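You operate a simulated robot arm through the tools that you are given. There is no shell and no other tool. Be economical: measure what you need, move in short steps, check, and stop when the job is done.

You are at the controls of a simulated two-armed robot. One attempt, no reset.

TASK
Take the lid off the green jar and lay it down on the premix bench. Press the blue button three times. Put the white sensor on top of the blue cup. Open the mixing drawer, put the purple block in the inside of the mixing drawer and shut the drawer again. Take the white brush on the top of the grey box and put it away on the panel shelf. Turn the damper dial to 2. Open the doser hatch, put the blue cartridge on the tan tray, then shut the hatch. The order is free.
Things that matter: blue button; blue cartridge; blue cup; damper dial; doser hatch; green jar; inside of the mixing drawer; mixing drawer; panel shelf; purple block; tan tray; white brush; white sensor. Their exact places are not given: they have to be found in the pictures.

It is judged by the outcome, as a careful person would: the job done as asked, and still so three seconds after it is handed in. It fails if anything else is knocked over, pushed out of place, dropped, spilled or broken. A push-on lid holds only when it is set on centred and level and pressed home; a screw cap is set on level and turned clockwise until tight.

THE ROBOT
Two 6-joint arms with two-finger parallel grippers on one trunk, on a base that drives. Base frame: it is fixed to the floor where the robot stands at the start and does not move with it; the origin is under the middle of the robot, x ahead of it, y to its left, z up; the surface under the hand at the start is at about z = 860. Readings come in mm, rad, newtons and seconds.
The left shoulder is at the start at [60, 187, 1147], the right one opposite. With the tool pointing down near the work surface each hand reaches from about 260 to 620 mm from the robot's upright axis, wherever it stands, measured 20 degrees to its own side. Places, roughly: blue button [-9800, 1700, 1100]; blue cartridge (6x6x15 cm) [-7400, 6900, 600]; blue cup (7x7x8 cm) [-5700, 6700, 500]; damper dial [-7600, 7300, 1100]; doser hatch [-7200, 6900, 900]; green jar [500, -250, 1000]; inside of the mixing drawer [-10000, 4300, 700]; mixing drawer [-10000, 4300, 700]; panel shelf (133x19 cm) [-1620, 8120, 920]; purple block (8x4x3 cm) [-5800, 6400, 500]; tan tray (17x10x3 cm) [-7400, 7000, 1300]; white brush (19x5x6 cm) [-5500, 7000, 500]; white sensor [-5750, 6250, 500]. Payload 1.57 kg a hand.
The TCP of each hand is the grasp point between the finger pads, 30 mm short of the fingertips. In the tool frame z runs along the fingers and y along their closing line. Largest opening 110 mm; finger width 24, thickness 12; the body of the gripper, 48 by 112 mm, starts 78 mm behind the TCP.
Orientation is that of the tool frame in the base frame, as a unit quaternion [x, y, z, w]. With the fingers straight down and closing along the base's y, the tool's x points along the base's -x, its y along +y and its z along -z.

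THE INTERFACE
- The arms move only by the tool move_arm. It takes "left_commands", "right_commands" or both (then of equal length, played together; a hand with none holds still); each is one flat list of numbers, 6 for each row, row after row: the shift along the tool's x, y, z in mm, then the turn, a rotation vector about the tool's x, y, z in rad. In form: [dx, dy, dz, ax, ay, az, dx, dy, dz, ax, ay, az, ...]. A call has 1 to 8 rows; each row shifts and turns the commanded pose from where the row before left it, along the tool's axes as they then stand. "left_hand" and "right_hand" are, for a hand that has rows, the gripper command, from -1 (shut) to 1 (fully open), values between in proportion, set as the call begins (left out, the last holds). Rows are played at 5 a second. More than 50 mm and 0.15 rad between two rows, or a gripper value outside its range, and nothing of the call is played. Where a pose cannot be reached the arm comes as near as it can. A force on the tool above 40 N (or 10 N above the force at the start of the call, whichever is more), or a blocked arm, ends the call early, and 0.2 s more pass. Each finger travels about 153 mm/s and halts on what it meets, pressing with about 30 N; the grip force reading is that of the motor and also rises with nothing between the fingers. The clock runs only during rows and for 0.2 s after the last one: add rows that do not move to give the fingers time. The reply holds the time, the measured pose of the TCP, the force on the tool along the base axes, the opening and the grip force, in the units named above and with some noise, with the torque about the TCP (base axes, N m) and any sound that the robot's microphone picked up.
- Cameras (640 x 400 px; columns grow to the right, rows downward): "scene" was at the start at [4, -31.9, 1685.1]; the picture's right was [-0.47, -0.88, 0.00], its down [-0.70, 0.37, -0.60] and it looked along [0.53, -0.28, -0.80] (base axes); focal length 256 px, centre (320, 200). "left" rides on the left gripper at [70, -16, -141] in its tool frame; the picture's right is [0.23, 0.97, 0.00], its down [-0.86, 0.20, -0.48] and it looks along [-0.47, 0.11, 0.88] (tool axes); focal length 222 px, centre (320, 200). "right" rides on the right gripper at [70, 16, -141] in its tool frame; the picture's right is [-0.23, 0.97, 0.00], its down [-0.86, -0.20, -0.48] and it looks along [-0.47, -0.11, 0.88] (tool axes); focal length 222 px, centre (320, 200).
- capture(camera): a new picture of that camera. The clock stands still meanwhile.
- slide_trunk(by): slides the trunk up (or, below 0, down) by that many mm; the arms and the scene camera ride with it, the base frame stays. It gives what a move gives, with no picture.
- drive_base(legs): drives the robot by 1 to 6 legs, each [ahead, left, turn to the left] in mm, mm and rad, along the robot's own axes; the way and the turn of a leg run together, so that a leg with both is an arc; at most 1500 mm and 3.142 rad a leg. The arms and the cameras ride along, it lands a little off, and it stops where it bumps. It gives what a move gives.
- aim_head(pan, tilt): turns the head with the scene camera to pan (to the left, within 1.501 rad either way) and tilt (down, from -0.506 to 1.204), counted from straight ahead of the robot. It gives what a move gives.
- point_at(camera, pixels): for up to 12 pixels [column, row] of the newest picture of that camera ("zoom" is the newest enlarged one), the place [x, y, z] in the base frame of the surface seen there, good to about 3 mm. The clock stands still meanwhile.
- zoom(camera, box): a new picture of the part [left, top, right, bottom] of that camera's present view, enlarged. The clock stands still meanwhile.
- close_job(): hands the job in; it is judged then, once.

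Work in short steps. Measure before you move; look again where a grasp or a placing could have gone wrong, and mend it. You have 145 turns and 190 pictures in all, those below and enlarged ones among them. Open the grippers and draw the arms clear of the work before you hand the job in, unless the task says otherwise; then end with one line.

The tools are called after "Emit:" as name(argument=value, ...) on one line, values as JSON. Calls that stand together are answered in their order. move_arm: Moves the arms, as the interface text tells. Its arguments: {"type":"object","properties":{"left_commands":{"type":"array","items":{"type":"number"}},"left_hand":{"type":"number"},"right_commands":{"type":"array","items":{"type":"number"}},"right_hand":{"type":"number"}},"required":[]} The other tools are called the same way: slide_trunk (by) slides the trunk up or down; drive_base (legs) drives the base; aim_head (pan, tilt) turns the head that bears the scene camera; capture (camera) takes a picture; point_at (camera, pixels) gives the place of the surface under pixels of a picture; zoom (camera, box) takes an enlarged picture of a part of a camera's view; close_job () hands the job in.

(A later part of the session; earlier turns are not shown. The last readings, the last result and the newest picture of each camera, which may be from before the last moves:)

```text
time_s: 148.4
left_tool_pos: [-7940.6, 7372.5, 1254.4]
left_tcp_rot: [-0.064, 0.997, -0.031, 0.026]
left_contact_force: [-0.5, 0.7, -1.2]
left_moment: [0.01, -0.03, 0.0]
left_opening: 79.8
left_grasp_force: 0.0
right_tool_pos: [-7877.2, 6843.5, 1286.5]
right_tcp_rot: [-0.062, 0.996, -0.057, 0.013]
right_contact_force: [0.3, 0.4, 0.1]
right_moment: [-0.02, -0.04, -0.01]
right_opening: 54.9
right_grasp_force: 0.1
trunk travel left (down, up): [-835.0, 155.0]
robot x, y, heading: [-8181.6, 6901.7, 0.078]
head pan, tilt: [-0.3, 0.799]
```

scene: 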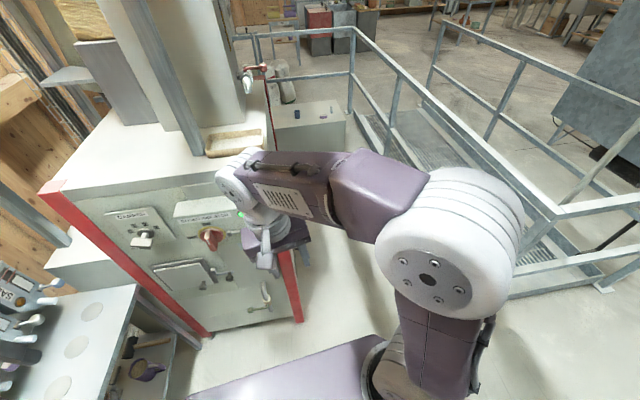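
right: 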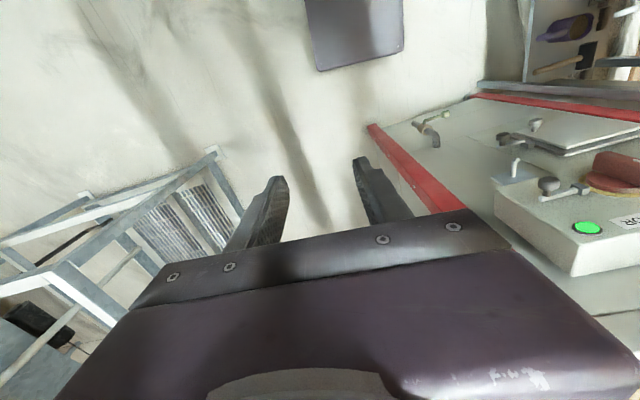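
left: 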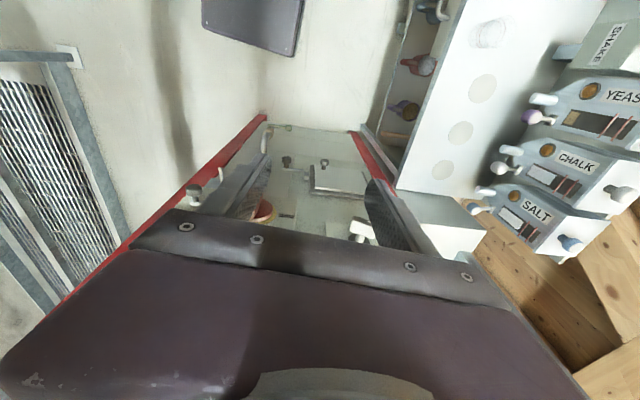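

The base likely touches the tank behind. I drive forward 90 mm and straighten.

Emit:
drive_base(legs=[[90, 0, -0.078]])

Emit:
move_arm(left_commands=[0, 0, 0, 0, 0, 0, 0, 0, 0, 0, 0, 0, 0, 0, 0, 0, 0, 0, 0, 0, 0, 0, 0, 0])

```text
time_s: 149.5
left_tool_pos: [-7883.4, 7368.1, 1259.8]
left_tcp_rot: [-0.052, 0.998, -0.031, 0.034]
left_contact_force: [1.2, -0.4, 0.1]
left_moment: [0.04, 0.06, -0.02]
left_opening: 79.7
left_grasp_force: 0.1
right_tool_pos: [-7830.3, 6838.0, 1289.9]
right_tcp_rot: [-0.05, 0.997, -0.057, 0.02]
right_contact_force: [-0.3, -0.1, -0.7]
right_moment: [0.03, 0.0, -0.02]
right_opening: 54.9
right_grasp_force: 0.1
trunk travel left (down, up): [-835.0, 155.0]
robot x, y, heading: [-8117.3, 6905.9, 0.054]
head pan, tilt: [-0.3, 0.799]
```

```text
time_s: 150.7
left_tool_pos: [-7906.0, 7378.0, 1255.1]
left_tcp_rot: [-0.072, 0.996, -0.032, 0.03]
left_contact_force: [0.5, -0.2, 0.4]
left_moment: [-0.03, -0.01, -0.01]
left_opening: 79.7
left_grasp_force: 0.1
right_tool_pos: [-7833.3, 6850.8, 1289.2]
right_tcp_rot: [-0.069, 0.996, -0.059, 0.016]
right_contact_force: [-0.5, 0.7, 0.4]
right_moment: [0.02, 0.02, -0.02]
right_opening: 54.9
right_grasp_force: 0.1
trunk travel left (down, up): [-835.0, 155.0]
robot x, y, heading: [-8126.2, 6902.7, 0.092]
head pan, tilt: [-0.3, 0.799]
stopped in row 4 (left hand): the arm was blocked; the commanded pose is now the measured one
```

Emit:
aim_head(pan=0.3, tilt=0.7)

Emit:
capture(camera="scene")

Emit:
point_at(camera="scene", pixels=[[130, 40], [160, 190], [100, 180], [240, 330], [165, 110], [60, 260]])

```text
time_s: 151.7
left_tool_pos: [-7915.5, 7382.6, 1252.8]
left_tcp_rot: [-0.089, 0.995, -0.029, 0.023]
left_contact_force: [-1.3, -0.1, -0.6]
left_moment: [-0.03, -0.03, -0.02]
left_opening: 79.6
left_grasp_force: 0.1
right_tool_pos: [-7823.3, 6860.5, 1284.6]
right_tcp_rot: [-0.086, 0.995, -0.056, 0.009]
right_contact_force: [-0.6, 1.1, 1.5]
right_moment: [-0.02, 0.02, 0.0]
right_opening: 55.1
right_grasp_force: 0.1
trunk travel left (down, up): [-835.0, 155.0]
robot x, y, heading: [-8142.1, 6903.8, 0.129]
head pan, tilt: [0.3, 0.7]
```

```text
131 pictures are left
```

scene: 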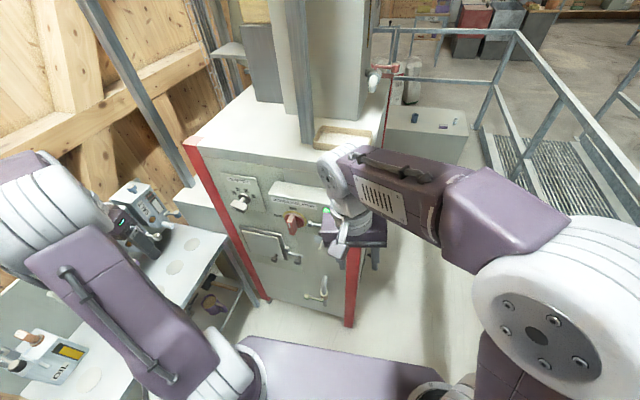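

```text
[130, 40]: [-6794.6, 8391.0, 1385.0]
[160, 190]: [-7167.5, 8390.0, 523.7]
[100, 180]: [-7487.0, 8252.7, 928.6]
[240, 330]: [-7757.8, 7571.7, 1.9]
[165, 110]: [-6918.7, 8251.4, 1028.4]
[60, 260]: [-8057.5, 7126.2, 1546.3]
```

The cause is unclear; I move forward ~110 mm and slightly right, away from tank and table, and check stability.

Emit:
drive_base(legs=[[110, -60, -0.129]])

Emit:
aim_head(pan=0.2, tilt=0.7)

Emit:
aim_head(pan=0.2, tilt=0.75)

```text
time_s: 152.9
left_tool_pos: [-7895.1, 7345.1, 1251.6]
left_tcp_rot: [-0.092, 0.995, -0.034, 0.029]
left_contact_force: [0.1, 0.9, 0.0]
left_moment: [-0.02, 0.01, -0.02]
left_opening: 79.9
left_grasp_force: 0.0
right_tool_pos: [-7798.2, 6822.0, 1288.3]
right_tcp_rot: [-0.089, 0.994, -0.061, 0.015]
right_contact_force: [0.0, 0.5, -0.5]
right_moment: [0.02, -0.01, -0.03]
right_opening: 54.9
right_grasp_force: 0.1
trunk travel left (down, up): [-835.0, 155.0]
robot x, y, heading: [-8101.8, 6850.0, 0.137]
head pan, tilt: [0.3, 0.7]
stopped in leg 1: the robot was blocked; the commanded pose is now the measured one
```

```text
time_s: 153.6
left_tool_pos: [-7897.8, 7350.3, 1251.1]
left_tcp_rot: [-0.093, 0.995, -0.036, 0.031]
left_contact_force: [-0.6, 0.1, 0.6]
left_moment: [0.0, 0.01, 0.01]
left_opening: 79.8
left_grasp_force: 0.1
right_tool_pos: [-7803.3, 6826.1, 1288.9]
right_tcp_rot: [-0.091, 0.994, -0.064, 0.017]
right_contact_force: [0.5, 0.2, 0.0]
right_moment: [0.01, -0.01, 0.02]
right_opening: 54.9
right_grasp_force: 0.0
trunk travel left (down, up): [-835.0, 155.0]
robot x, y, heading: [-8103.7, 6854.3, 0.139]
head pan, tilt: [0.201, 0.7]
```

```text
time_s: 154.2
left_tool_pos: [-7897.9, 7348.3, 1251.7]
left_tcp_rot: [-0.093, 0.994, -0.037, 0.031]
left_contact_force: [0.5, -0.3, 0.7]
left_moment: [-0.02, 0.01, -0.02]
left_opening: 79.8
left_grasp_force: 0.1
right_tool_pos: [-7802.6, 6827.2, 1289.8]
right_tcp_rot: [-0.091, 0.994, -0.063, 0.017]
right_contact_force: [0.9, -0.3, 0.4]
right_moment: [0.0, -0.01, 0.04]
right_opening: 54.9
right_grasp_force: 0.1
trunk travel left (down, up): [-835.0, 155.0]
robot x, y, heading: [-8103.9, 6850.9, 0.141]
head pan, tilt: [0.201, 0.75]
```

Turning right is obstructed. I look to both sides and down.

Emit:
aim_head(pan=-1.45, tilt=1.0)

Emit:
capture(camera="scene")

Emit:
aim_head(pan=1.45, tilt=0.9)

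Emit:
capture(camera="scene")

```text
time_s: 155.9
left_tool_pos: [-7888.6, 7374.6, 1237.4]
left_tcp_rot: [-0.092, 0.994, -0.046, 0.026]
left_contact_force: [0.2, 0.5, 1.4]
left_moment: [0.0, -0.01, 0.03]
left_opening: 80.0
left_grasp_force: 0.1
right_tool_pos: [-7793.3, 6853.6, 1286.4]
right_tcp_rot: [-0.091, 0.993, -0.074, 0.011]
right_contact_force: [-0.3, 0.7, 0.3]
right_moment: [0.04, 0.0, 0.01]
right_opening: 54.8
right_grasp_force: 0.0
trunk travel left (down, up): [-835.0, 155.0]
robot x, y, heading: [-8097.6, 6850.4, 0.135]
head pan, tilt: [-1.45, 1.0]
```

```text
130 pictures are left
```

scene: 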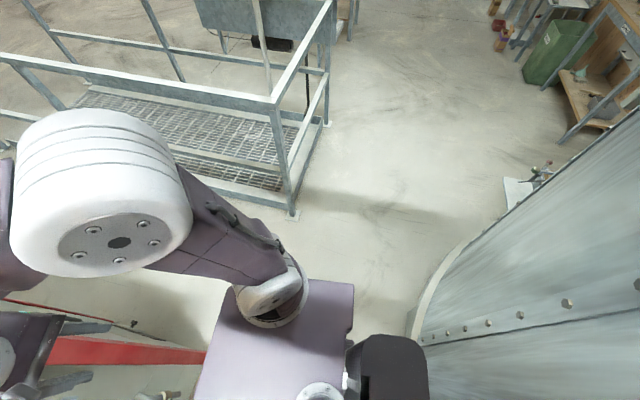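

```text
time_s: 158.4
left_tool_pos: [-7682.3, 7265.5, 1256.6]
left_tcp_rot: [0.026, 0.999, -0.033, 0.025]
left_contact_force: [0.1, -0.5, -0.4]
left_moment: [0.02, 0.08, 0.0]
left_opening: 79.8
left_grasp_force: 0.1
right_tool_pos: [-7712.2, 6734.3, 1288.1]
right_tcp_rot: [0.028, 0.998, -0.06, 0.008]
right_contact_force: [-0.2, -0.4, -0.1]
right_moment: [0.05, -0.01, 0.0]
right_opening: 54.9
right_grasp_force: 0.0
trunk travel left (down, up): [-835.0, 155.0]
robot x, y, heading: [-7998.7, 6843.9, -0.103]
head pan, tilt: [1.45, 0.901]
```

```text
129 pictures are left
```

scene: 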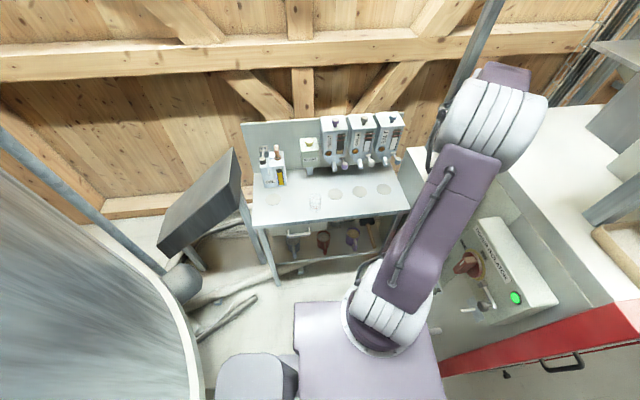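

The rear column was close to the tank; the robot now is at x −7999. I check whether it rests still here.

Emit:
aim_head(pan=0.3, tilt=0.9)

Emit:
aim_head(pan=0.3, tilt=0.8)

Emit:
capture(camera="scene")

```text
time_s: 159.8
left_tool_pos: [-7888.1, 7346.1, 1251.6]
left_tcp_rot: [-0.089, 0.995, -0.035, 0.029]
left_contact_force: [0.9, 0.2, 0.2]
left_moment: [0.01, 0.01, 0.0]
left_opening: 79.6
left_grasp_force: 0.0
right_tool_pos: [-7797.2, 6822.3, 1288.3]
right_tcp_rot: [-0.087, 0.994, -0.062, 0.016]
right_contact_force: [-0.5, -0.2, -0.3]
right_moment: [-0.01, 0.03, -0.01]
right_opening: 55.2
right_grasp_force: 0.0
trunk travel left (down, up): [-835.0, 155.0]
robot x, y, heading: [-8096.1, 6854.9, 0.132]
head pan, tilt: [0.3, 0.901]
```

```text
time_s: 160.4
left_tool_pos: [-7893.5, 7348.2, 1250.0]
left_tcp_rot: [-0.094, 0.995, -0.036, 0.028]
left_contact_force: [0.6, -0.3, -0.9]
left_moment: [-0.03, -0.01, -0.02]
left_opening: 80.0
left_grasp_force: 0.0
right_tool_pos: [-7796.7, 6824.9, 1288.2]
right_tcp_rot: [-0.091, 0.994, -0.062, 0.014]
right_contact_force: [-0.6, -0.2, -0.9]
right_moment: [0.01, 0.0, 0.02]
right_opening: 54.8
right_grasp_force: 0.1
trunk travel left (down, up): [-835.0, 155.0]
robot x, y, heading: [-8105.0, 6850.4, 0.141]
head pan, tilt: [0.3, 0.799]
```

```text
128 pictures are left
```

scene: 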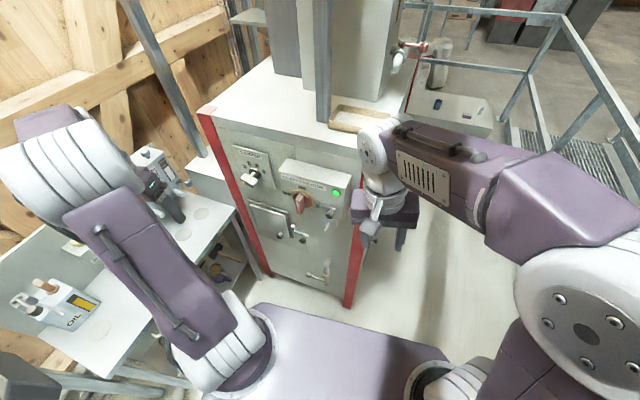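

Emit:
capture(camera="left")

Emit:
point_at(camera="scene", pixels=[[50, 180], [95, 150], [150, 160], [165, 200], [130, 260], [205, 360], [240, 380], [30, 380]])

```text
127 pictures are left
```

left: 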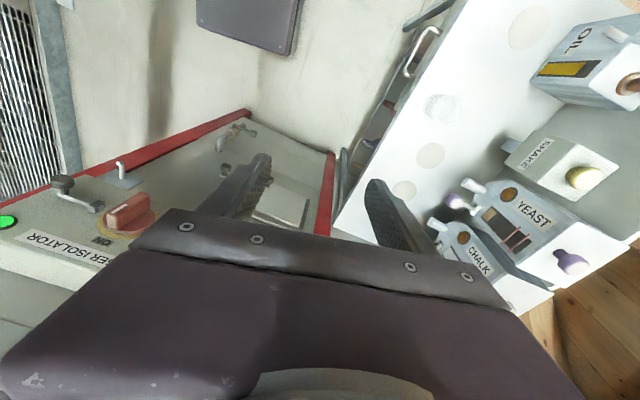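

```text
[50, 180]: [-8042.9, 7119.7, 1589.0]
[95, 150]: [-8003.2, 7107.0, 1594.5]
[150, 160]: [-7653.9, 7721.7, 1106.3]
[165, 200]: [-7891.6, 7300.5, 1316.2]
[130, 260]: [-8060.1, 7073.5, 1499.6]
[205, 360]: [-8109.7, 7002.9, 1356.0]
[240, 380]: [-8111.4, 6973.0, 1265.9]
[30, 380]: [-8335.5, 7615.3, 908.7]
```

The head seems to hit the raised left elbow when panned left. A better stance for the dial is further from the tank, turned toward it: I drive to about (−8000,6800), heading 0.7.

Emit:
drive_base(legs=[[97, -64, 0], [0, 0, 0.56]])

Emit:
aim_head(pan=0, tilt=0.8)

Emit:
capture(camera="scene")

```text
time_s: 163.2
left_tool_pos: [-8091.8, 7359.4, 1236.4]
left_tcp_rot: [-0.364, 0.93, -0.039, 0.037]
left_contact_force: [-0.2, 0.2, -0.2]
left_moment: [0.0, 0.02, 0.01]
left_opening: 79.6
left_grasp_force: 0.0
right_tool_pos: [-7734.1, 6967.7, 1286.5]
right_tcp_rot: [-0.362, 0.929, -0.068, 0.031]
right_contact_force: [0.6, -0.3, -0.9]
right_moment: [0.02, 0.02, 0.02]
right_opening: 54.8
right_grasp_force: 0.2
trunk travel left (down, up): [-835.0, 155.0]
robot x, y, heading: [-7996.2, 6800.4, 0.698]
head pan, tilt: [0.3, 0.799]
```

```text
time_s: 164.0
left_tool_pos: [-8093.3, 7358.7, 1236.8]
left_tcp_rot: [-0.365, 0.93, -0.039, 0.037]
left_contact_force: [-0.4, 0.3, -0.4]
left_moment: [0.03, -0.01, 0.0]
left_opening: 79.9
left_grasp_force: 0.0
right_tool_pos: [-7735.7, 6967.7, 1287.5]
right_tcp_rot: [-0.361, 0.93, -0.068, 0.031]
right_contact_force: [0.2, 0.3, 0.7]
right_moment: [0.0, -0.01, 0.0]
right_opening: 55.0
right_grasp_force: 0.1
trunk travel left (down, up): [-835.0, 155.0]
robot x, y, heading: [-7993.5, 6805.6, 0.693]
head pan, tilt: [0.0, 0.799]
```

```text
126 pictures are left
```

scene: 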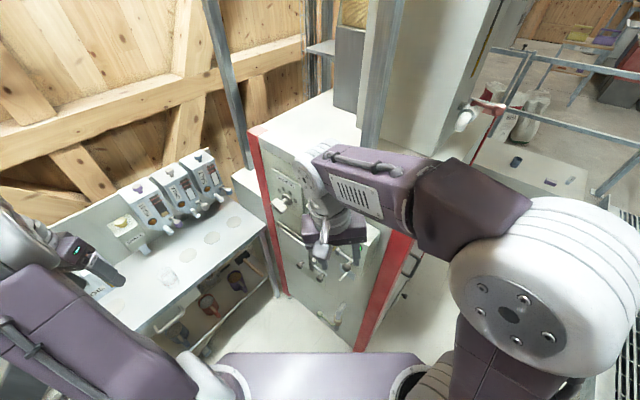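

Stable now. I bring the left hand over toward the dial, still pointing down, and shift the right hand away.

Emit:
move_arm(left_commands=[-20.1, -39.9, 0, 0, 0, 0, -20.1, -39.9, 0, 0, 0, 0, -20.1, -39.9, 0, 0, 0, 0, -20.1, -39.9, 0, 0, 0, 0, -20.1, -39.9, 0, 0, 0, 0, -20.1, -39.9, 0, 0, 0, 0, -20.1, -39.9, 0, 0, 0, 0], right_commands=[20, -30, 0, 0, 0, 0, 20, -30, 0, 0, 0, 0, 20, -40, 0, 0, 0, 0, 0, -30, 0, 0, 0, 0, 0, 0, 0, 0, 0, 0, 0, 0, 0, 0, 0, 0, 0, 0, 0, 0, 0, 0])

Emit:
move_arm(left_commands=[0, 0, 0, 0, 0, 0.15, 0, 0, 0, 0, 0, 0.15, 0, 0, 0, 0, 0, 0.15, 0, 0, 0, 0, 0, 0.15, 0, 0, 0, 0, 0, 0.147])

```text
time_s: 165.6
left_tool_pos: [-7800.8, 7248.9, 1269.8]
left_tcp_rot: [-0.364, 0.93, -0.038, 0.036]
left_contact_force: [-0.6, -0.2, 0.2]
left_moment: [-0.02, 0.03, 0.01]
left_opening: 79.7
left_grasp_force: 0.2
right_tool_pos: [-7691.0, 6831.4, 1305.6]
right_tcp_rot: [-0.362, 0.929, -0.067, 0.031]
right_contact_force: [0.7, 0.7, 0.1]
right_moment: [0.02, 0.02, -0.02]
right_opening: 55.1
right_grasp_force: 0.1
trunk travel left (down, up): [-835.0, 155.0]
robot x, y, heading: [-7997.6, 6802.7, 0.692]
head pan, tilt: [0.0, 0.799]
```

```text
time_s: 166.8
left_tool_pos: [-7801.9, 7250.9, 1269.7]
left_tcp_rot: [0.0, 0.999, -0.022, 0.048]
left_contact_force: [0.2, 0.0, -0.5]
left_moment: [0.0, 0.03, -0.03]
left_opening: 79.9
left_grasp_force: 0.1
right_tool_pos: [-7692.5, 6832.0, 1305.9]
right_tcp_rot: [-0.363, 0.929, -0.068, 0.032]
right_contact_force: [0.5, 0.8, 0.4]
right_moment: [0.03, 0.04, -0.01]
right_opening: 55.0
right_grasp_force: 0.0
trunk travel left (down, up): [-835.0, 155.0]
robot x, y, heading: [-7996.1, 6802.7, 0.692]
head pan, tilt: [0.0, 0.799]
```

Now pitch the left hand forward to horizontal.

Emit:
move_arm(left_commands=[0, 0, 0, -0.044, 0, 0, 0, 0, 10, 0, -0.1475, 0, 0, 0, 10, 0, -0.1475, 0, 0, 0, 10, 0, -0.1475, 0, 0, 0, 10, 0, -0.1475, 0, 0, 0, 10, 0, -0.1475, 0, 0, 0, 10, 0, -0.1475, 0, 0, 0, 10, 0, -0.1475, 0])

Emit:
move_arm(left_commands=[10, 10, 0, 0, -0.1475, 0, 20, 10, 0, 0, -0.1475, 0, 20, 10, 0, 0, -0.1475, 0, 20, 10, 0, 0, 0, 0, 0, 0, 0, 0, 0, 0])

Emit:
capture(camera="left")

Emit:
capture(camera="scene")

```text
time_s: 168.6
left_tool_pos: [-7767.7, 7252.1, 1212.1]
left_tcp_rot: [-0.003, 0.844, 0.0, 0.536]
left_contact_force: [0.3, -0.4, -0.4]
left_moment: [0.0, 0.01, -0.04]
left_opening: 79.7
left_grasp_force: 0.0
right_tool_pos: [-7690.7, 6834.0, 1306.3]
right_tcp_rot: [-0.362, 0.929, -0.07, 0.031]
right_contact_force: [-0.4, 0.4, -0.1]
right_moment: [-0.04, -0.02, 0.0]
right_opening: 55.1
right_grasp_force: 0.0
trunk travel left (down, up): [-835.0, 155.0]
robot x, y, heading: [-7995.8, 6802.3, 0.696]
head pan, tilt: [0.0, 0.799]
```

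```text
time_s: 169.8
left_tool_pos: [-7775.4, 7317.7, 1158.5]
left_tcp_rot: [-0.001, 0.707, 0.001, 0.707]
left_contact_force: [0.0, -0.3, 1.2]
left_moment: [-0.02, 0.02, 0.01]
left_opening: 79.8
left_grasp_force: 0.0
left hand out of reach, approached as far as the arm can: row 2, 3
right_tool_pos: [-7691.8, 6832.3, 1304.9]
right_tcp_rot: [-0.362, 0.929, -0.069, 0.031]
right_contact_force: [0.0, 0.0, -0.1]
right_moment: [0.0, 0.0, -0.03]
right_opening: 54.8
right_grasp_force: 0.1
trunk travel left (down, up): [-835.0, 155.0]
robot x, y, heading: [-7996.8, 6801.0, 0.694]
head pan, tilt: [0.0, 0.799]
```

```text
125 pictures are left
```

left: 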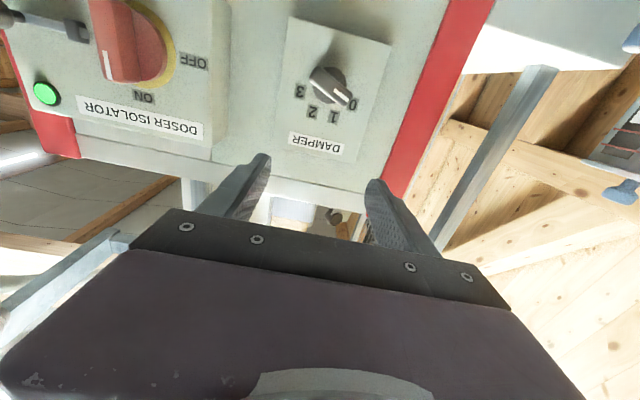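

```text
124 pictures are left
```

scene: 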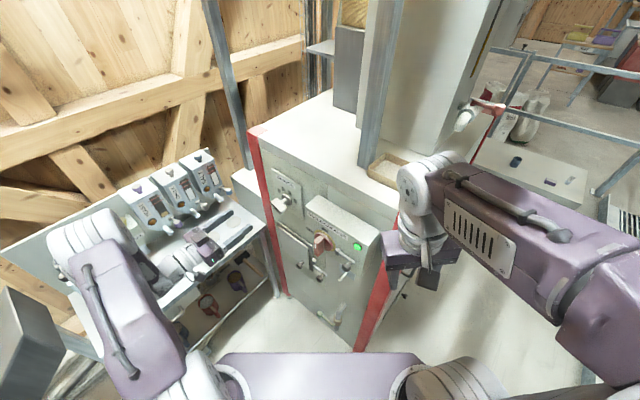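

The tool is exactly horizontal; the left picture shows the dial at (328,90). Zoom and measure the bar.

Emit:
zoom(camera="left", box=[270, 50, 390, 140])

Emit:
point_at(camera="zoom", pixels=[[380, 230], [420, 260], [270, 170], [320, 200], [290, 230], [360, 170], [330, 140], [250, 200], [400, 225]])

```text
4.44 times, centred on (330, 95) of left
```

zoom: 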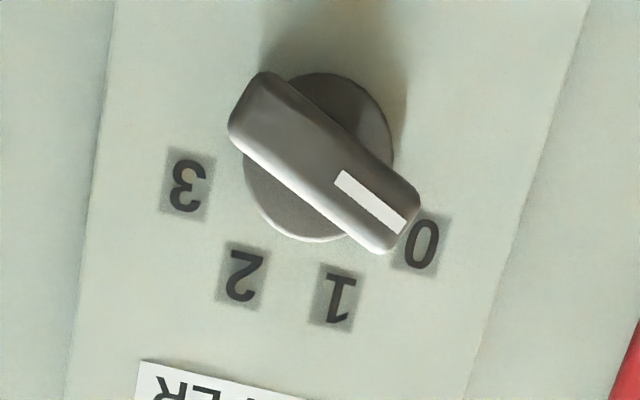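

```text
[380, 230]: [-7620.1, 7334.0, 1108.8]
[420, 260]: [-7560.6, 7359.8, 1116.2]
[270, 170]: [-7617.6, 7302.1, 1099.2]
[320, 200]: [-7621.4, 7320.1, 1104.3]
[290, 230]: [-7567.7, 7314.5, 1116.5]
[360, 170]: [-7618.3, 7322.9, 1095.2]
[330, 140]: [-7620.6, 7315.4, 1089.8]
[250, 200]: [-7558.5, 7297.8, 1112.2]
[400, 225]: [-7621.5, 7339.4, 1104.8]
```

Bar centre ≈ (7320,1097), pointing left-up 21°. I move to (−7700,7320,1097) and roll the hand −1.2 rad so that the fingers straddle the bar.

Emit:
move_arm(left_commands=[20, 1, 25, 0, 0, 0, 20, 1, 25, 0, 0, 0, 21, 0, 25, 0, 0, 0, 0, 0, 0, 0, 0, -0.15, 0, 0, 0, 0, 0, -0.15, 0, 0, 0, 0, 0, -0.15, 0, 0, 0, 0, 0, -0.15, 0, 0, 0, 0, 0, -0.15], left_hand=0.2)

Emit:
move_arm(left_commands=[0, 0, 0, 0, 0, -0.15, 0, 0, 0, 0, 0, -0.15, 0, 0, 0, 0, 0, -0.15, 0, 0, 0, 0, 0, 0])

Emit:
capture(camera="left")

```text
time_s: 171.6
left_tool_pos: [-7700.8, 7319.8, 1097.3]
left_tcp_rot: [-0.26, 0.658, -0.259, 0.658]
left_contact_force: [0.3, 1.1, 0.0]
left_moment: [0.0, -0.05, -0.02]
left_opening: 65.9
left_grasp_force: 0.1
right_tool_pos: [-7691.5, 6832.7, 1306.0]
right_tcp_rot: [-0.362, 0.929, -0.068, 0.031]
right_contact_force: [0.5, 0.3, 0.4]
right_moment: [0.03, 0.0, -0.01]
right_opening: 54.8
right_grasp_force: 0.0
trunk travel left (down, up): [-835.0, 155.0]
robot x, y, heading: [-7997.5, 6802.9, 0.694]
head pan, tilt: [0.0, 0.799]
```

```text
time_s: 172.6
left_tool_pos: [-7701.6, 7319.5, 1098.7]
left_tcp_rot: [-0.4, 0.583, -0.4, 0.583]
left_contact_force: [0.7, 0.4, -0.1]
left_moment: [-0.02, 0.01, 0.02]
left_opening: 66.0
left_grasp_force: 0.0
right_tool_pos: [-7692.3, 6832.3, 1306.5]
right_tcp_rot: [-0.362, 0.929, -0.069, 0.03]
right_contact_force: [0.2, 1.1, -0.2]
right_moment: [0.01, -0.02, 0.0]
right_opening: 55.1
right_grasp_force: 0.0
trunk travel left (down, up): [-835.0, 155.0]
robot x, y, heading: [-7995.0, 6799.6, 0.7]
head pan, tilt: [0.0, 0.799]
```

```text
122 pictures are left
```

left: 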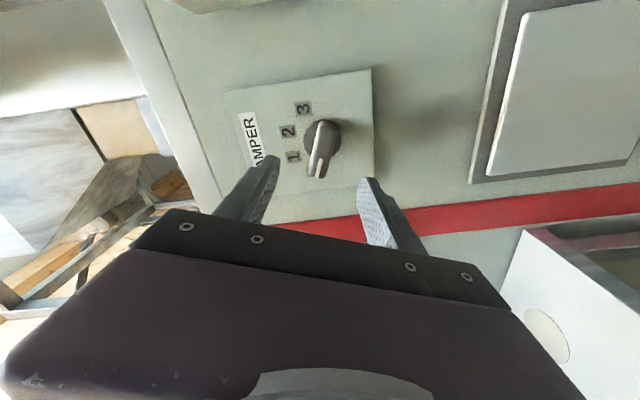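

The bar lies well between the fingers. Advance 86 mm and close.

Emit:
move_arm(left_commands=[0, 0, 30, 0, 0, 0, 0, 0, 30, 0, 0, 0, 0, 0, 20, 0, 0, 0, 0, 0, 6, 0, 0, 0, 0, 0, 0, 0, 0, 0])

Emit:
capture(camera="left")

Emit:
move_arm(left_commands=[0, 0, 0, 0, 0, 0, 0, 0, 0, 0, 0, 0, 0, 0, 0, 0, 0, 0], left_hand=-1)

```text
time_s: 173.8
left_tool_pos: [-7615.1, 7319.7, 1098.3]
left_tcp_rot: [-0.4, 0.583, -0.398, 0.584]
left_contact_force: [-1.2, -0.1, 0.6]
left_moment: [0.03, -0.02, 0.01]
left_opening: 65.8
left_grasp_force: 0.2
right_tool_pos: [-7690.9, 6831.8, 1306.0]
right_tcp_rot: [-0.362, 0.929, -0.069, 0.032]
right_contact_force: [0.7, 0.3, 0.2]
right_moment: [-0.03, -0.02, 0.01]
right_opening: 55.2
right_grasp_force: 0.1
trunk travel left (down, up): [-835.0, 155.0]
robot x, y, heading: [-7999.8, 6802.8, 0.698]
head pan, tilt: [0.0, 0.799]
```

```text
121 pictures are left
```

left: 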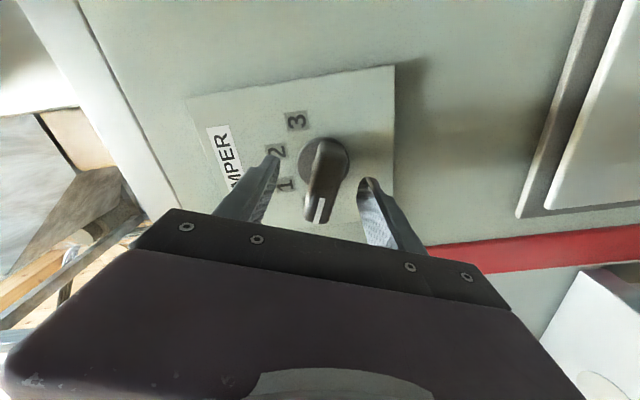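

```text
time_s: 174.6
left_tool_pos: [-7614.5, 7320.8, 1097.0]
left_tcp_rot: [-0.401, 0.583, -0.399, 0.583]
left_contact_force: [-2.8, -1.5, -14.1]
left_moment: [0.62, -0.56, 0.1]
left_opening: 20.0
left_grasp_force: 33.7
right_tool_pos: [-7690.2, 6833.2, 1305.4]
right_tcp_rot: [-0.361, 0.929, -0.068, 0.03]
right_contact_force: [0.9, 0.1, 0.4]
right_moment: [-0.01, 0.0, 0.02]
right_opening: 55.1
right_grasp_force: 0.0
trunk travel left (down, up): [-835.0, 155.0]
robot x, y, heading: [-7994.3, 6804.0, 0.7]
head pan, tilt: [0.0, 0.799]
```

Gripped (20 mm). Turn clockwise (+tool z) by ~1.58 rad.

Emit:
move_arm(left_commands=[0, 0, 0, 0, 0, 0.145, 0, 0, 0, 0, 0, 0.145, 0, 0, 0, 0, 0, 0.145, 0, 0, 0, 0, 0, 0.145, 0, 0, 0, 0, 0, 0.145, 0, 0, 0, 0, 0, 0.145])

Emit:
move_arm(left_commands=[0, 0, 0, 0, 0, 0.145, 0, 0, 0, 0, 0, 0.145, 0, 0, 0, 0, 0, 0.145, 0, 0, 0, 0, 0, 0.145, 0, 0, 0, 0, 0, 0.13, 0, 0, 0, 0, 0, 0])

Emit:
capture(camera="left")

```text
time_s: 176.0
left_tool_pos: [-7615.5, 7318.0, 1099.0]
left_tcp_rot: [-0.115, 0.697, -0.115, 0.698]
left_contact_force: [-4.4, -8.9, -7.3]
left_moment: [-0.09, 0.53, -0.23]
left_opening: 19.9
left_grasp_force: 33.1
right_tool_pos: [-7692.7, 6830.3, 1306.3]
right_tcp_rot: [-0.362, 0.929, -0.068, 0.032]
right_contact_force: [0.7, -0.7, -0.3]
right_moment: [0.01, -0.01, 0.03]
right_opening: 55.1
right_grasp_force: 0.0
trunk travel left (down, up): [-835.0, 155.0]
robot x, y, heading: [-7994.9, 6802.7, 0.69]
head pan, tilt: [0.0, 0.799]
```

```text
time_s: 177.0
left_tool_pos: [-7613.7, 7316.2, 1098.8]
left_tcp_rot: [0.062, 0.704, 0.049, 0.706]
left_contact_force: [-7.2, -13.2, 4.9]
left_moment: [-0.05, -0.58, 0.99]
left_opening: 20.7
left_grasp_force: 34.2
left hand out of reach, approached as far as the arm can: row 4
right_tool_pos: [-7693.3, 6829.5, 1306.1]
right_tcp_rot: [-0.362, 0.929, -0.068, 0.033]
right_contact_force: [0.0, 0.1, 0.4]
right_moment: [-0.02, 0.01, -0.04]
right_opening: 55.1
right_grasp_force: 0.1
trunk travel left (down, up): [-835.0, 155.0]
robot x, y, heading: [-7995.2, 6803.1, 0.695]
head pan, tilt: [0.0, 0.799]
stopped in row 4 (left hand): the force on the tool passed its limit at 58 N (the readings are from after the stop); the commanded pose is now the measured one
```

```text
120 pictures are left
```

left: 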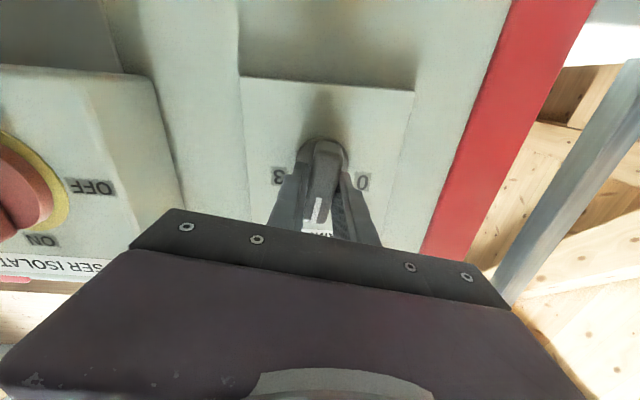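

The roll is limited; the bar is now a bit past vertical. I release, back off and look.

Emit:
move_arm(left_commands=[0, 0, 0, 0, 0, 0, 0, 0, 0, 0, 0, 0, 0, 0, -35, 0, 0, 0, 0, 0, -35, 0, 0, 0], left_hand=0.1)

Emit:
zoom(camera="left", box=[250, 70, 410, 190])

```text
time_s: 178.0
left_tool_pos: [-7674.6, 7342.8, 1099.4]
left_tcp_rot: [0.06, 0.705, 0.046, 0.705]
left_contact_force: [0.0, -0.2, -1.1]
left_moment: [0.0, 0.0, 0.0]
left_opening: 60.7
left_grasp_force: 0.1
left hand out of reach, approached as far as the arm can: row 3, 4
right_tool_pos: [-7693.1, 6833.5, 1307.2]
right_tcp_rot: [-0.362, 0.929, -0.07, 0.031]
right_contact_force: [0.0, -0.7, -0.8]
right_moment: [-0.03, -0.01, 0.0]
right_opening: 55.1
right_grasp_force: 0.1
trunk travel left (down, up): [-835.0, 155.0]
robot x, y, heading: [-7996.9, 6798.5, 0.698]
head pan, tilt: [0.0, 0.799]
```

```text
3.33 times, centred on (330, 130) of left
```

zoom: 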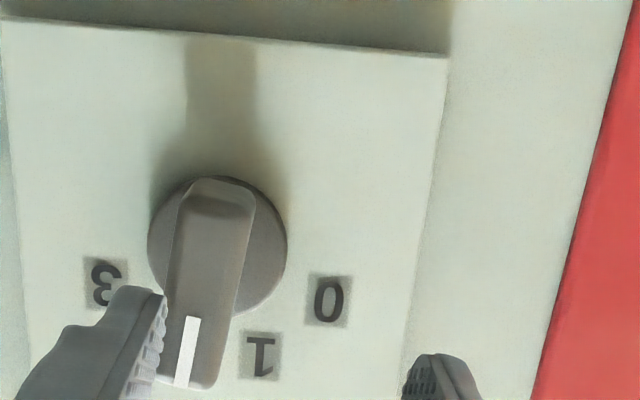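

The bar stands ~15° right of up, 2 is at ~23°. I will re-grip the bar by its ends (hand rolled to −1.31 rad), where there is roll range left.

Emit:
move_arm(left_commands=[0, 0, -10, 0, 0, -0.146, 0, 0, 0, 0, 0, -0.146, 0, 0, 0, 0, 0, -0.146, 0, 0, 0, 0, 0, -0.146, 0, 0, 0, 0, 0, -0.146, 0, 0, 0, 0, 0, -0.146, 0, 0, 0, 0, 0, -0.146, 0, 0, 0, 0, 0, -0.146], left_hand=0.35)

Emit:
move_arm(left_commands=[0, 0, 0, 0, 0, -0.146, 0, 0, 0, 0, 0, -0.146, 0, 0, 0, 0, 0, 0])

Emit:
capture(camera="left")

Emit:
zoom(camera="left", box=[250, 90, 390, 190])

```text
time_s: 179.8
left_tool_pos: [-7684.4, 7343.1, 1098.0]
left_tcp_rot: [-0.34, 0.621, -0.348, 0.614]
left_contact_force: [0.5, 0.0, 0.7]
left_moment: [-0.04, 0.02, -0.03]
left_opening: 74.2
left_grasp_force: 0.1
right_tool_pos: [-7692.0, 6832.8, 1306.7]
right_tcp_rot: [-0.362, 0.929, -0.069, 0.031]
right_contact_force: [0.6, -0.6, 0.1]
right_moment: [0.01, 0.04, 0.02]
right_opening: 55.1
right_grasp_force: 0.0
trunk travel left (down, up): [-835.0, 155.0]
robot x, y, heading: [-7994.8, 6800.6, 0.7]
head pan, tilt: [0.0, 0.799]
```

```text
time_s: 180.6
left_tool_pos: [-7684.2, 7343.8, 1098.3]
left_tcp_rot: [-0.426, 0.565, -0.434, 0.558]
left_contact_force: [-0.8, 1.4, 0.6]
left_moment: [-0.02, 0.01, -0.02]
left_opening: 74.3
left_grasp_force: 0.0
right_tool_pos: [-7691.4, 6833.1, 1306.7]
right_tcp_rot: [-0.362, 0.929, -0.068, 0.031]
right_contact_force: [0.3, -0.7, -0.8]
right_moment: [-0.01, 0.01, 0.02]
right_opening: 55.1
right_grasp_force: 0.0
trunk travel left (down, up): [-835.0, 155.0]
robot x, y, heading: [-7996.3, 6803.8, 0.698]
head pan, tilt: [0.0, 0.799]
```

```text
118 pictures are left
```

left: 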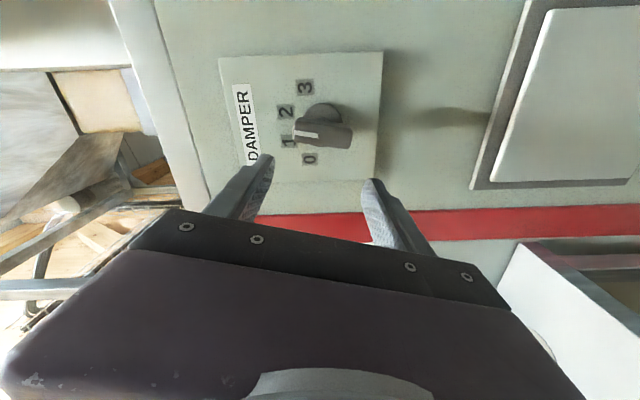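

```text
4.00 times, centred on (320, 140) of left
```

zoom: 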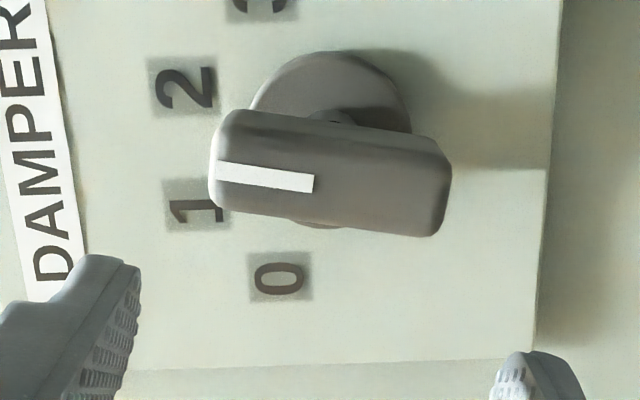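

The hand sits 24 mm too far left. Correct it, advance, close on the bar's ends.

Emit:
move_arm(left_commands=[23.3, -5.2, 0, 0, 0, 0, 0, 0, 0, 0, 0, 0])

Emit:
move_arm(left_commands=[0, 0, 25, 0, 0, 0, 0, 0, 25, 0, 0, 0, 0, 0, 19, 0, 0, 0, 0, 0, 0, 0, 0, 0])

Emit:
capture(camera="left")

```text
time_s: 181.2
left_tool_pos: [-7685.4, 7318.7, 1097.7]
left_tcp_rot: [-0.426, 0.565, -0.433, 0.558]
left_contact_force: [-0.4, 0.0, -0.6]
left_moment: [0.01, 0.01, -0.02]
left_opening: 74.2
left_grasp_force: 0.1
right_tool_pos: [-7691.3, 6831.9, 1305.9]
right_tcp_rot: [-0.362, 0.929, -0.067, 0.031]
right_contact_force: [0.0, 0.3, 0.4]
right_moment: [-0.02, 0.04, 0.01]
right_opening: 55.4
right_grasp_force: 0.0
trunk travel left (down, up): [-835.0, 155.0]
robot x, y, heading: [-7992.3, 6797.6, 0.694]
head pan, tilt: [0.0, 0.799]
```

```text
time_s: 182.2
left_tool_pos: [-7615.7, 7316.9, 1096.9]
left_tcp_rot: [-0.426, 0.565, -0.433, 0.558]
left_contact_force: [0.6, 0.1, 0.1]
left_moment: [0.0, -0.04, 0.01]
left_opening: 74.2
left_grasp_force: 0.1
right_tool_pos: [-7691.8, 6832.8, 1306.1]
right_tcp_rot: [-0.362, 0.929, -0.068, 0.031]
right_contact_force: [0.5, 0.4, -1.1]
right_moment: [-0.02, -0.01, 0.06]
right_opening: 55.2
right_grasp_force: 0.0
trunk travel left (down, up): [-835.0, 155.0]
robot x, y, heading: [-7997.6, 6804.2, 0.695]
head pan, tilt: [0.0, 0.799]
```

```text
116 pictures are left
```

left: 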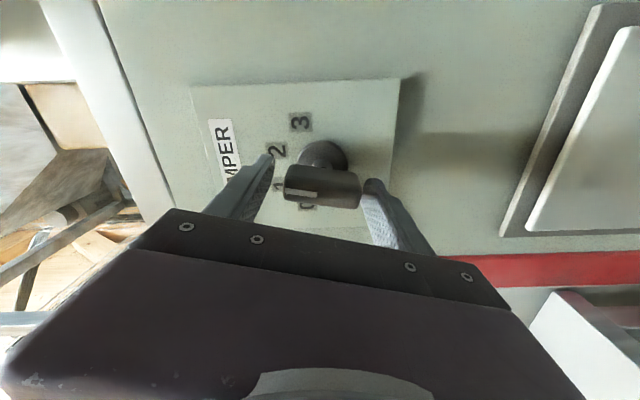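

Emit:
move_arm(left_commands=[-2.9, 0.8, 0, 0, 0, 0, 0, 0, 0, 0, 0, 0, 0, 0, 0, 0, 0, 0, 0, 0, 0, 0, 0, 0], left_hand=-1)

Emit:
move_arm(left_commands=[0, 0, 0, 0, 0, 0.07, 0, 0, 0, 0, 0, 0.06, 0, 0, 0, 0, 0, 0])

Emit:
capture(camera="left")

Emit:
zoom(camera="left", box=[250, 90, 390, 230])

```text
time_s: 183.2
left_tool_pos: [-7614.5, 7320.3, 1094.7]
left_tcp_rot: [-0.426, 0.566, -0.432, 0.557]
left_contact_force: [-3.2, -6.5, -10.7]
left_moment: [0.04, 0.67, -0.14]
left_opening: 55.7
left_grasp_force: 44.8
right_tool_pos: [-7690.3, 6832.7, 1306.8]
right_tcp_rot: [-0.362, 0.929, -0.068, 0.031]
right_contact_force: [0.2, -0.4, -0.3]
right_moment: [0.0, -0.02, -0.02]
right_opening: 55.1
right_grasp_force: 0.1
trunk travel left (down, up): [-835.0, 155.0]
robot x, y, heading: [-7996.8, 6803.2, 0.696]
head pan, tilt: [0.0, 0.799]
```

```text
time_s: 184.0
left_tool_pos: [-7614.6, 7320.6, 1096.6]
left_tcp_rot: [-0.388, 0.593, -0.396, 0.584]
left_contact_force: [-3.4, -8.9, -12.7]
left_moment: [-0.01, 1.8, 0.48]
left_opening: 55.9
left_grasp_force: 44.7
right_tool_pos: [-7692.2, 6832.3, 1305.5]
right_tcp_rot: [-0.362, 0.929, -0.069, 0.031]
right_contact_force: [-1.1, 0.2, 0.2]
right_moment: [0.03, 0.03, -0.02]
right_opening: 55.0
right_grasp_force: 0.0
trunk travel left (down, up): [-835.0, 155.0]
robot x, y, heading: [-7995.3, 6796.8, 0.698]
head pan, tilt: [0.0, 0.799]
```

```text
115 pictures are left
```

left: 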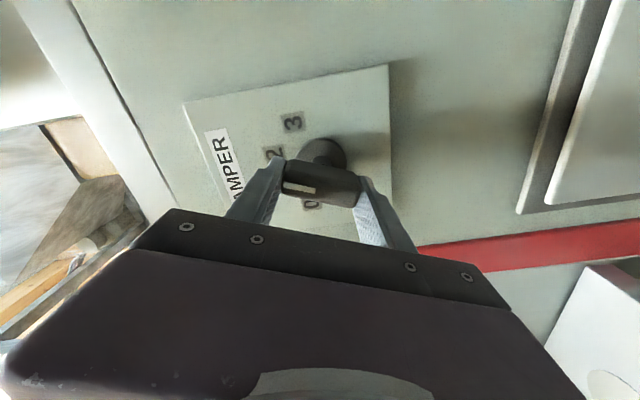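

```text
2.86 times, centred on (320, 160) of left
```

zoom: 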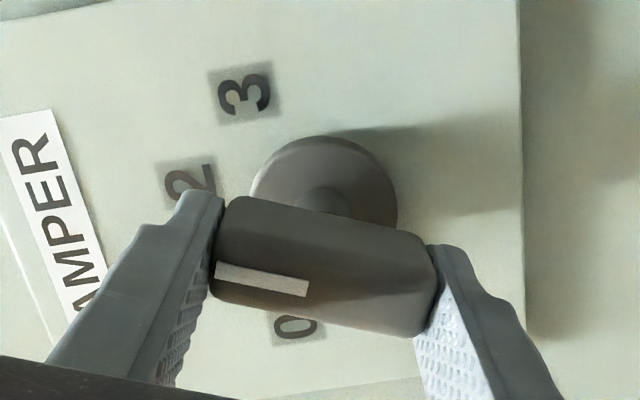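

The bar follows the jaws, now ~22.7° (roll −1.175). Release, back off and check.

Emit:
move_arm(left_commands=[0, 0, 0, 0, 0, 0, 0, 0, 0, 0, 0, 0, 0, 0, -30, 0, 0, 0, 0, 0, -30, 0, 0, 0, 0, 0, -20, 0, 0, 0], left_hand=0.4)

Emit:
zoom(camera="left", box=[250, 80, 390, 190])

Emit:
zoom(camera="scene", box=[250, 150, 330, 230])

```text
time_s: 185.2
left_tool_pos: [-7696.1, 7321.0, 1098.4]
left_tcp_rot: [-0.388, 0.592, -0.396, 0.585]
left_contact_force: [-0.1, -0.2, -0.3]
left_moment: [0.0, 0.0, -0.03]
left_opening: 77.1
left_grasp_force: 0.1
right_tool_pos: [-7692.4, 6831.0, 1307.1]
right_tcp_rot: [-0.362, 0.929, -0.067, 0.031]
right_contact_force: [0.1, -0.1, 0.5]
right_moment: [0.03, -0.01, 0.02]
right_opening: 55.0
right_grasp_force: 0.0
trunk travel left (down, up): [-835.0, 155.0]
robot x, y, heading: [-7998.0, 6800.3, 0.697]
head pan, tilt: [0.0, 0.799]
```

```text
3.64 times, centred on (320, 135) of left
```

zoom: 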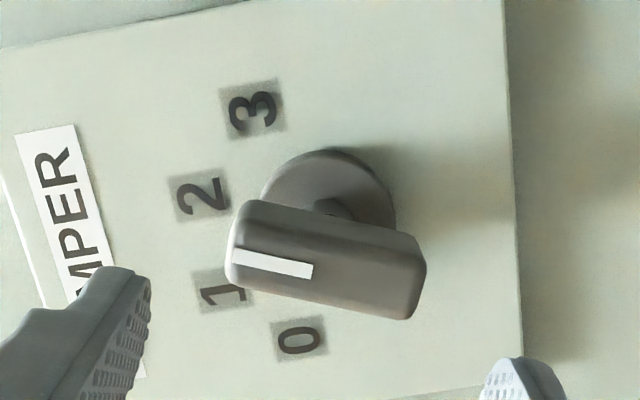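

```text
5.00 times, centred on (290, 190) of scene
```

zoom: 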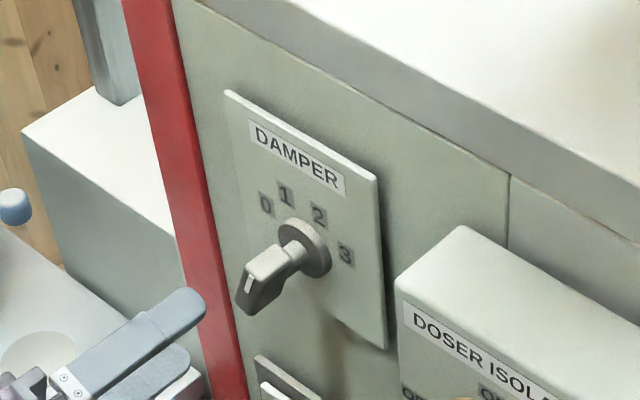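

I verify the angle in 3D: labels and the bar's mark strip.

Emit:
zoom(camera="left", box=[250, 80, 390, 190])

Emit:
point_at(camera="zoom", pixels=[[202, 195], [222, 292], [252, 108], [298, 340], [240, 258], [308, 270], [400, 300], [330, 285], [270, 265], [232, 270], [415, 290]])

```text
3.64 times, centred on (320, 135) of left
```

zoom: 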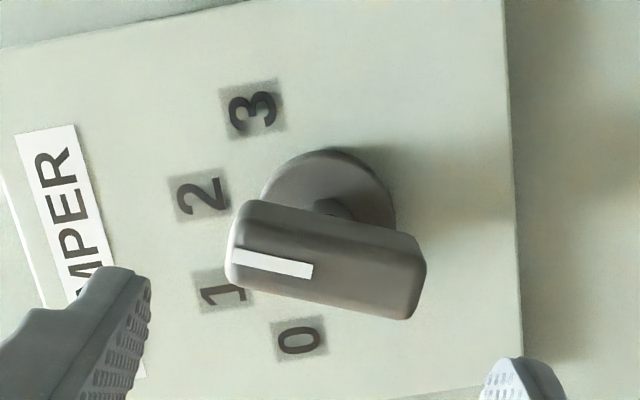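

```text
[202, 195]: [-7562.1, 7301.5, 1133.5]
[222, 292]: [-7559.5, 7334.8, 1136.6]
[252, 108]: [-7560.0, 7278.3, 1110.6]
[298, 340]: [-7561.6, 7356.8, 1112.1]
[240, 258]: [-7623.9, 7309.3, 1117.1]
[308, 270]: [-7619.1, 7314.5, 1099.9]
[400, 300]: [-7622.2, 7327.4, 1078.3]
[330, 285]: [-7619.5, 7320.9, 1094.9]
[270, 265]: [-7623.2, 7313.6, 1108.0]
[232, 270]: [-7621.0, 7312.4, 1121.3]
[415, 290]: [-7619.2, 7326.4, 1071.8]
```

The dial points at 2 (bar ≈ 20–24°, label 2 at 24°). Now I fold the left hand back: un-roll, then pitch up while rising.

Emit:
move_arm(left_commands=[0, 0, 0, 0, 0, 0.148, 0, 0, 0, 0, 0, 0.148, 0, 0, 0, 0, 0, 0.148, 0, 0, 0, 0, 0, 0.148, 0, 0, 0, 0, 0, 0.148, 0, 0, 0, 0, 0, 0.148, 0, 0, 0, 0, 0, 0.148, 0, 0, 0, 0, 0, 0.148])

Emit:
move_arm(left_commands=[-20, 0, -15, 0, 0.15, 0, -20, 0, -10, 0, 0.15, 0, -20, 0, -10, 0, 0.15, 0, -20, 0, -10, 0, 0.15, 0, -10, 0, -20, 0, 0.15, 0, 0, 0, -20, 0, 0.15, 0, 0, 0, -20, 0, 0.15, 0, 20, 0, 0, 0, 0.15, 0])

Emit:
move_arm(left_commands=[40, 0, 0, 0, 0.12, 0, 40, 0, 0, 0, 0.12, 0, 40, 0, 0, 0, 0.13, 0, 40, 0, 0, 0, 0, 0, 0, 0, 0, 0, 0, -0.15, 0, 0, 0, 0, 0, -0.15, 0, 0, 0, 0, 0, -0.15, 0, 0, 0, 0, 0, -0.15])

```text
time_s: 187.0
left_tool_pos: [-7696.5, 7321.9, 1097.6]
left_tcp_rot: [0.01, 0.708, -0.002, 0.706]
left_contact_force: [-0.5, -0.5, 0.4]
left_moment: [0.02, -0.02, -0.01]
left_opening: 77.0
left_grasp_force: 0.1
right_tool_pos: [-7691.7, 6832.3, 1306.1]
right_tcp_rot: [-0.362, 0.929, -0.068, 0.032]
right_contact_force: [-0.4, -0.3, -0.4]
right_moment: [-0.03, 0.02, 0.0]
right_opening: 55.2
right_grasp_force: 0.1
trunk travel left (down, up): [-835.0, 155.0]
robot x, y, heading: [-7995.6, 6799.8, 0.697]
head pan, tilt: [0.0, 0.799]
```

```text
time_s: 188.8
left_tool_pos: [-7776.4, 7322.9, 1220.3]
left_tcp_rot: [0.008, 0.983, 0.003, 0.183]
left_contact_force: [0.0, 0.0, -0.7]
left_moment: [-0.03, -0.02, 0.04]
left_opening: 77.1
left_grasp_force: 0.1
right_tool_pos: [-7691.4, 6832.5, 1305.9]
right_tcp_rot: [-0.362, 0.929, -0.069, 0.031]
right_contact_force: [-0.2, 0.6, 0.3]
right_moment: [-0.02, -0.03, -0.04]
right_opening: 54.9
right_grasp_force: 0.0
trunk travel left (down, up): [-835.0, 155.0]
robot x, y, heading: [-7995.5, 6800.6, 0.701]
head pan, tilt: [0.0, 0.799]
```

```text
time_s: 190.6
left_tool_pos: [-7932.8, 7325.3, 1193.0]
left_tcp_rot: [-0.29, 0.957, 0.005, 0.001]
left_contact_force: [-0.8, 0.6, 0.6]
left_moment: [0.03, 0.01, -0.01]
left_opening: 77.0
left_grasp_force: 0.1
right_tool_pos: [-7691.7, 6832.2, 1306.5]
right_tcp_rot: [-0.362, 0.929, -0.068, 0.032]
right_contact_force: [-0.5, 1.0, 0.3]
right_moment: [-0.01, -0.01, -0.01]
right_opening: 55.2
right_grasp_force: 0.0
trunk travel left (down, up): [-835.0, 155.0]
robot x, y, heading: [-7992.6, 6800.1, 0.699]
head pan, tilt: [0.0, 0.799]
```

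Now I drive to the cabinet's south-west corner, about (−7850,6450) heading 0.785, and look at the door handle.

Emit:
drive_base(legs=[[-117, -359, 0], [0, 0, 0.085]])

Emit:
slide_trunk(by=-60)

Emit:
aim_head(pan=0, tilt=0.7)

Emit:
capture(camera="scene")

```text
time_s: 192.2
left_tool_pos: [-7864.3, 7156.0, 1187.7]
left_tcp_rot: [-0.288, 0.958, -0.001, 0.002]
left_contact_force: [-0.2, 0.6, 0.4]
left_moment: [0.0, 0.01, 0.0]
left_opening: 76.8
left_grasp_force: 0.1
right_tool_pos: [-7624.3, 6664.3, 1306.5]
right_tcp_rot: [-0.361, 0.929, -0.073, 0.032]
right_contact_force: [0.0, -0.1, -0.6]
right_moment: [-0.01, -0.02, 0.01]
right_opening: 54.8
right_grasp_force: 0.1
trunk travel left (down, up): [-835.0, 155.0]
robot x, y, heading: [-7924.3, 6623.4, 0.695]
head pan, tilt: [0.0, 0.799]
stopped in leg 1: the robot was blocked; the commanded pose is now the measured one
```

```text
time_s: 193.2
left_tool_pos: [-7860.6, 7145.6, 1131.9]
left_tcp_rot: [-0.287, 0.958, 0.005, 0.001]
left_contact_force: [-0.4, -0.3, 1.1]
left_moment: [0.03, 0.02, -0.03]
left_opening: 77.1
left_grasp_force: 0.0
right_tool_pos: [-7619.9, 6651.8, 1245.6]
right_tcp_rot: [-0.361, 0.929, -0.068, 0.031]
right_contact_force: [0.5, -1.3, 0.1]
right_moment: [0.01, -0.01, 0.01]
right_opening: 54.9
right_grasp_force: 0.0
trunk travel left (down, up): [-775.0, 215.0]
robot x, y, heading: [-7924.0, 6618.2, 0.697]
head pan, tilt: [0.0, 0.799]
```

```text
time_s: 193.8
left_tool_pos: [-7859.9, 7145.9, 1133.9]
left_tcp_rot: [-0.288, 0.958, 0.005, 0.002]
left_contact_force: [0.0, -0.1, -0.1]
left_moment: [0.01, -0.03, 0.01]
left_opening: 76.9
left_grasp_force: 0.1
right_tool_pos: [-7619.3, 6652.0, 1247.0]
right_tcp_rot: [-0.362, 0.929, -0.068, 0.031]
right_contact_force: [0.6, 0.0, 0.1]
right_moment: [0.01, 0.03, 0.0]
right_opening: 54.6
right_grasp_force: 0.1
trunk travel left (down, up): [-775.0, 215.0]
robot x, y, heading: [-7924.9, 6622.7, 0.701]
head pan, tilt: [0.0, 0.7]
```

```text
110 pictures are left
```

scene: 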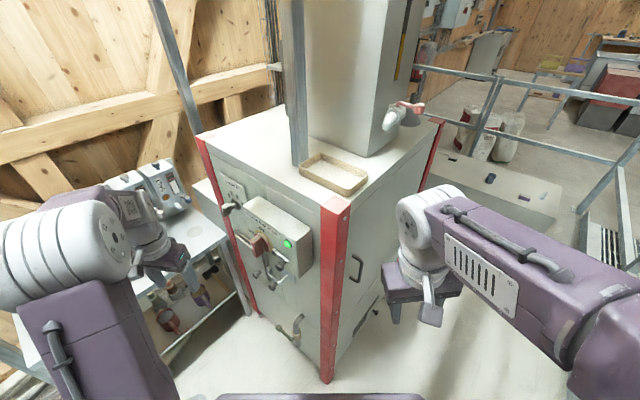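

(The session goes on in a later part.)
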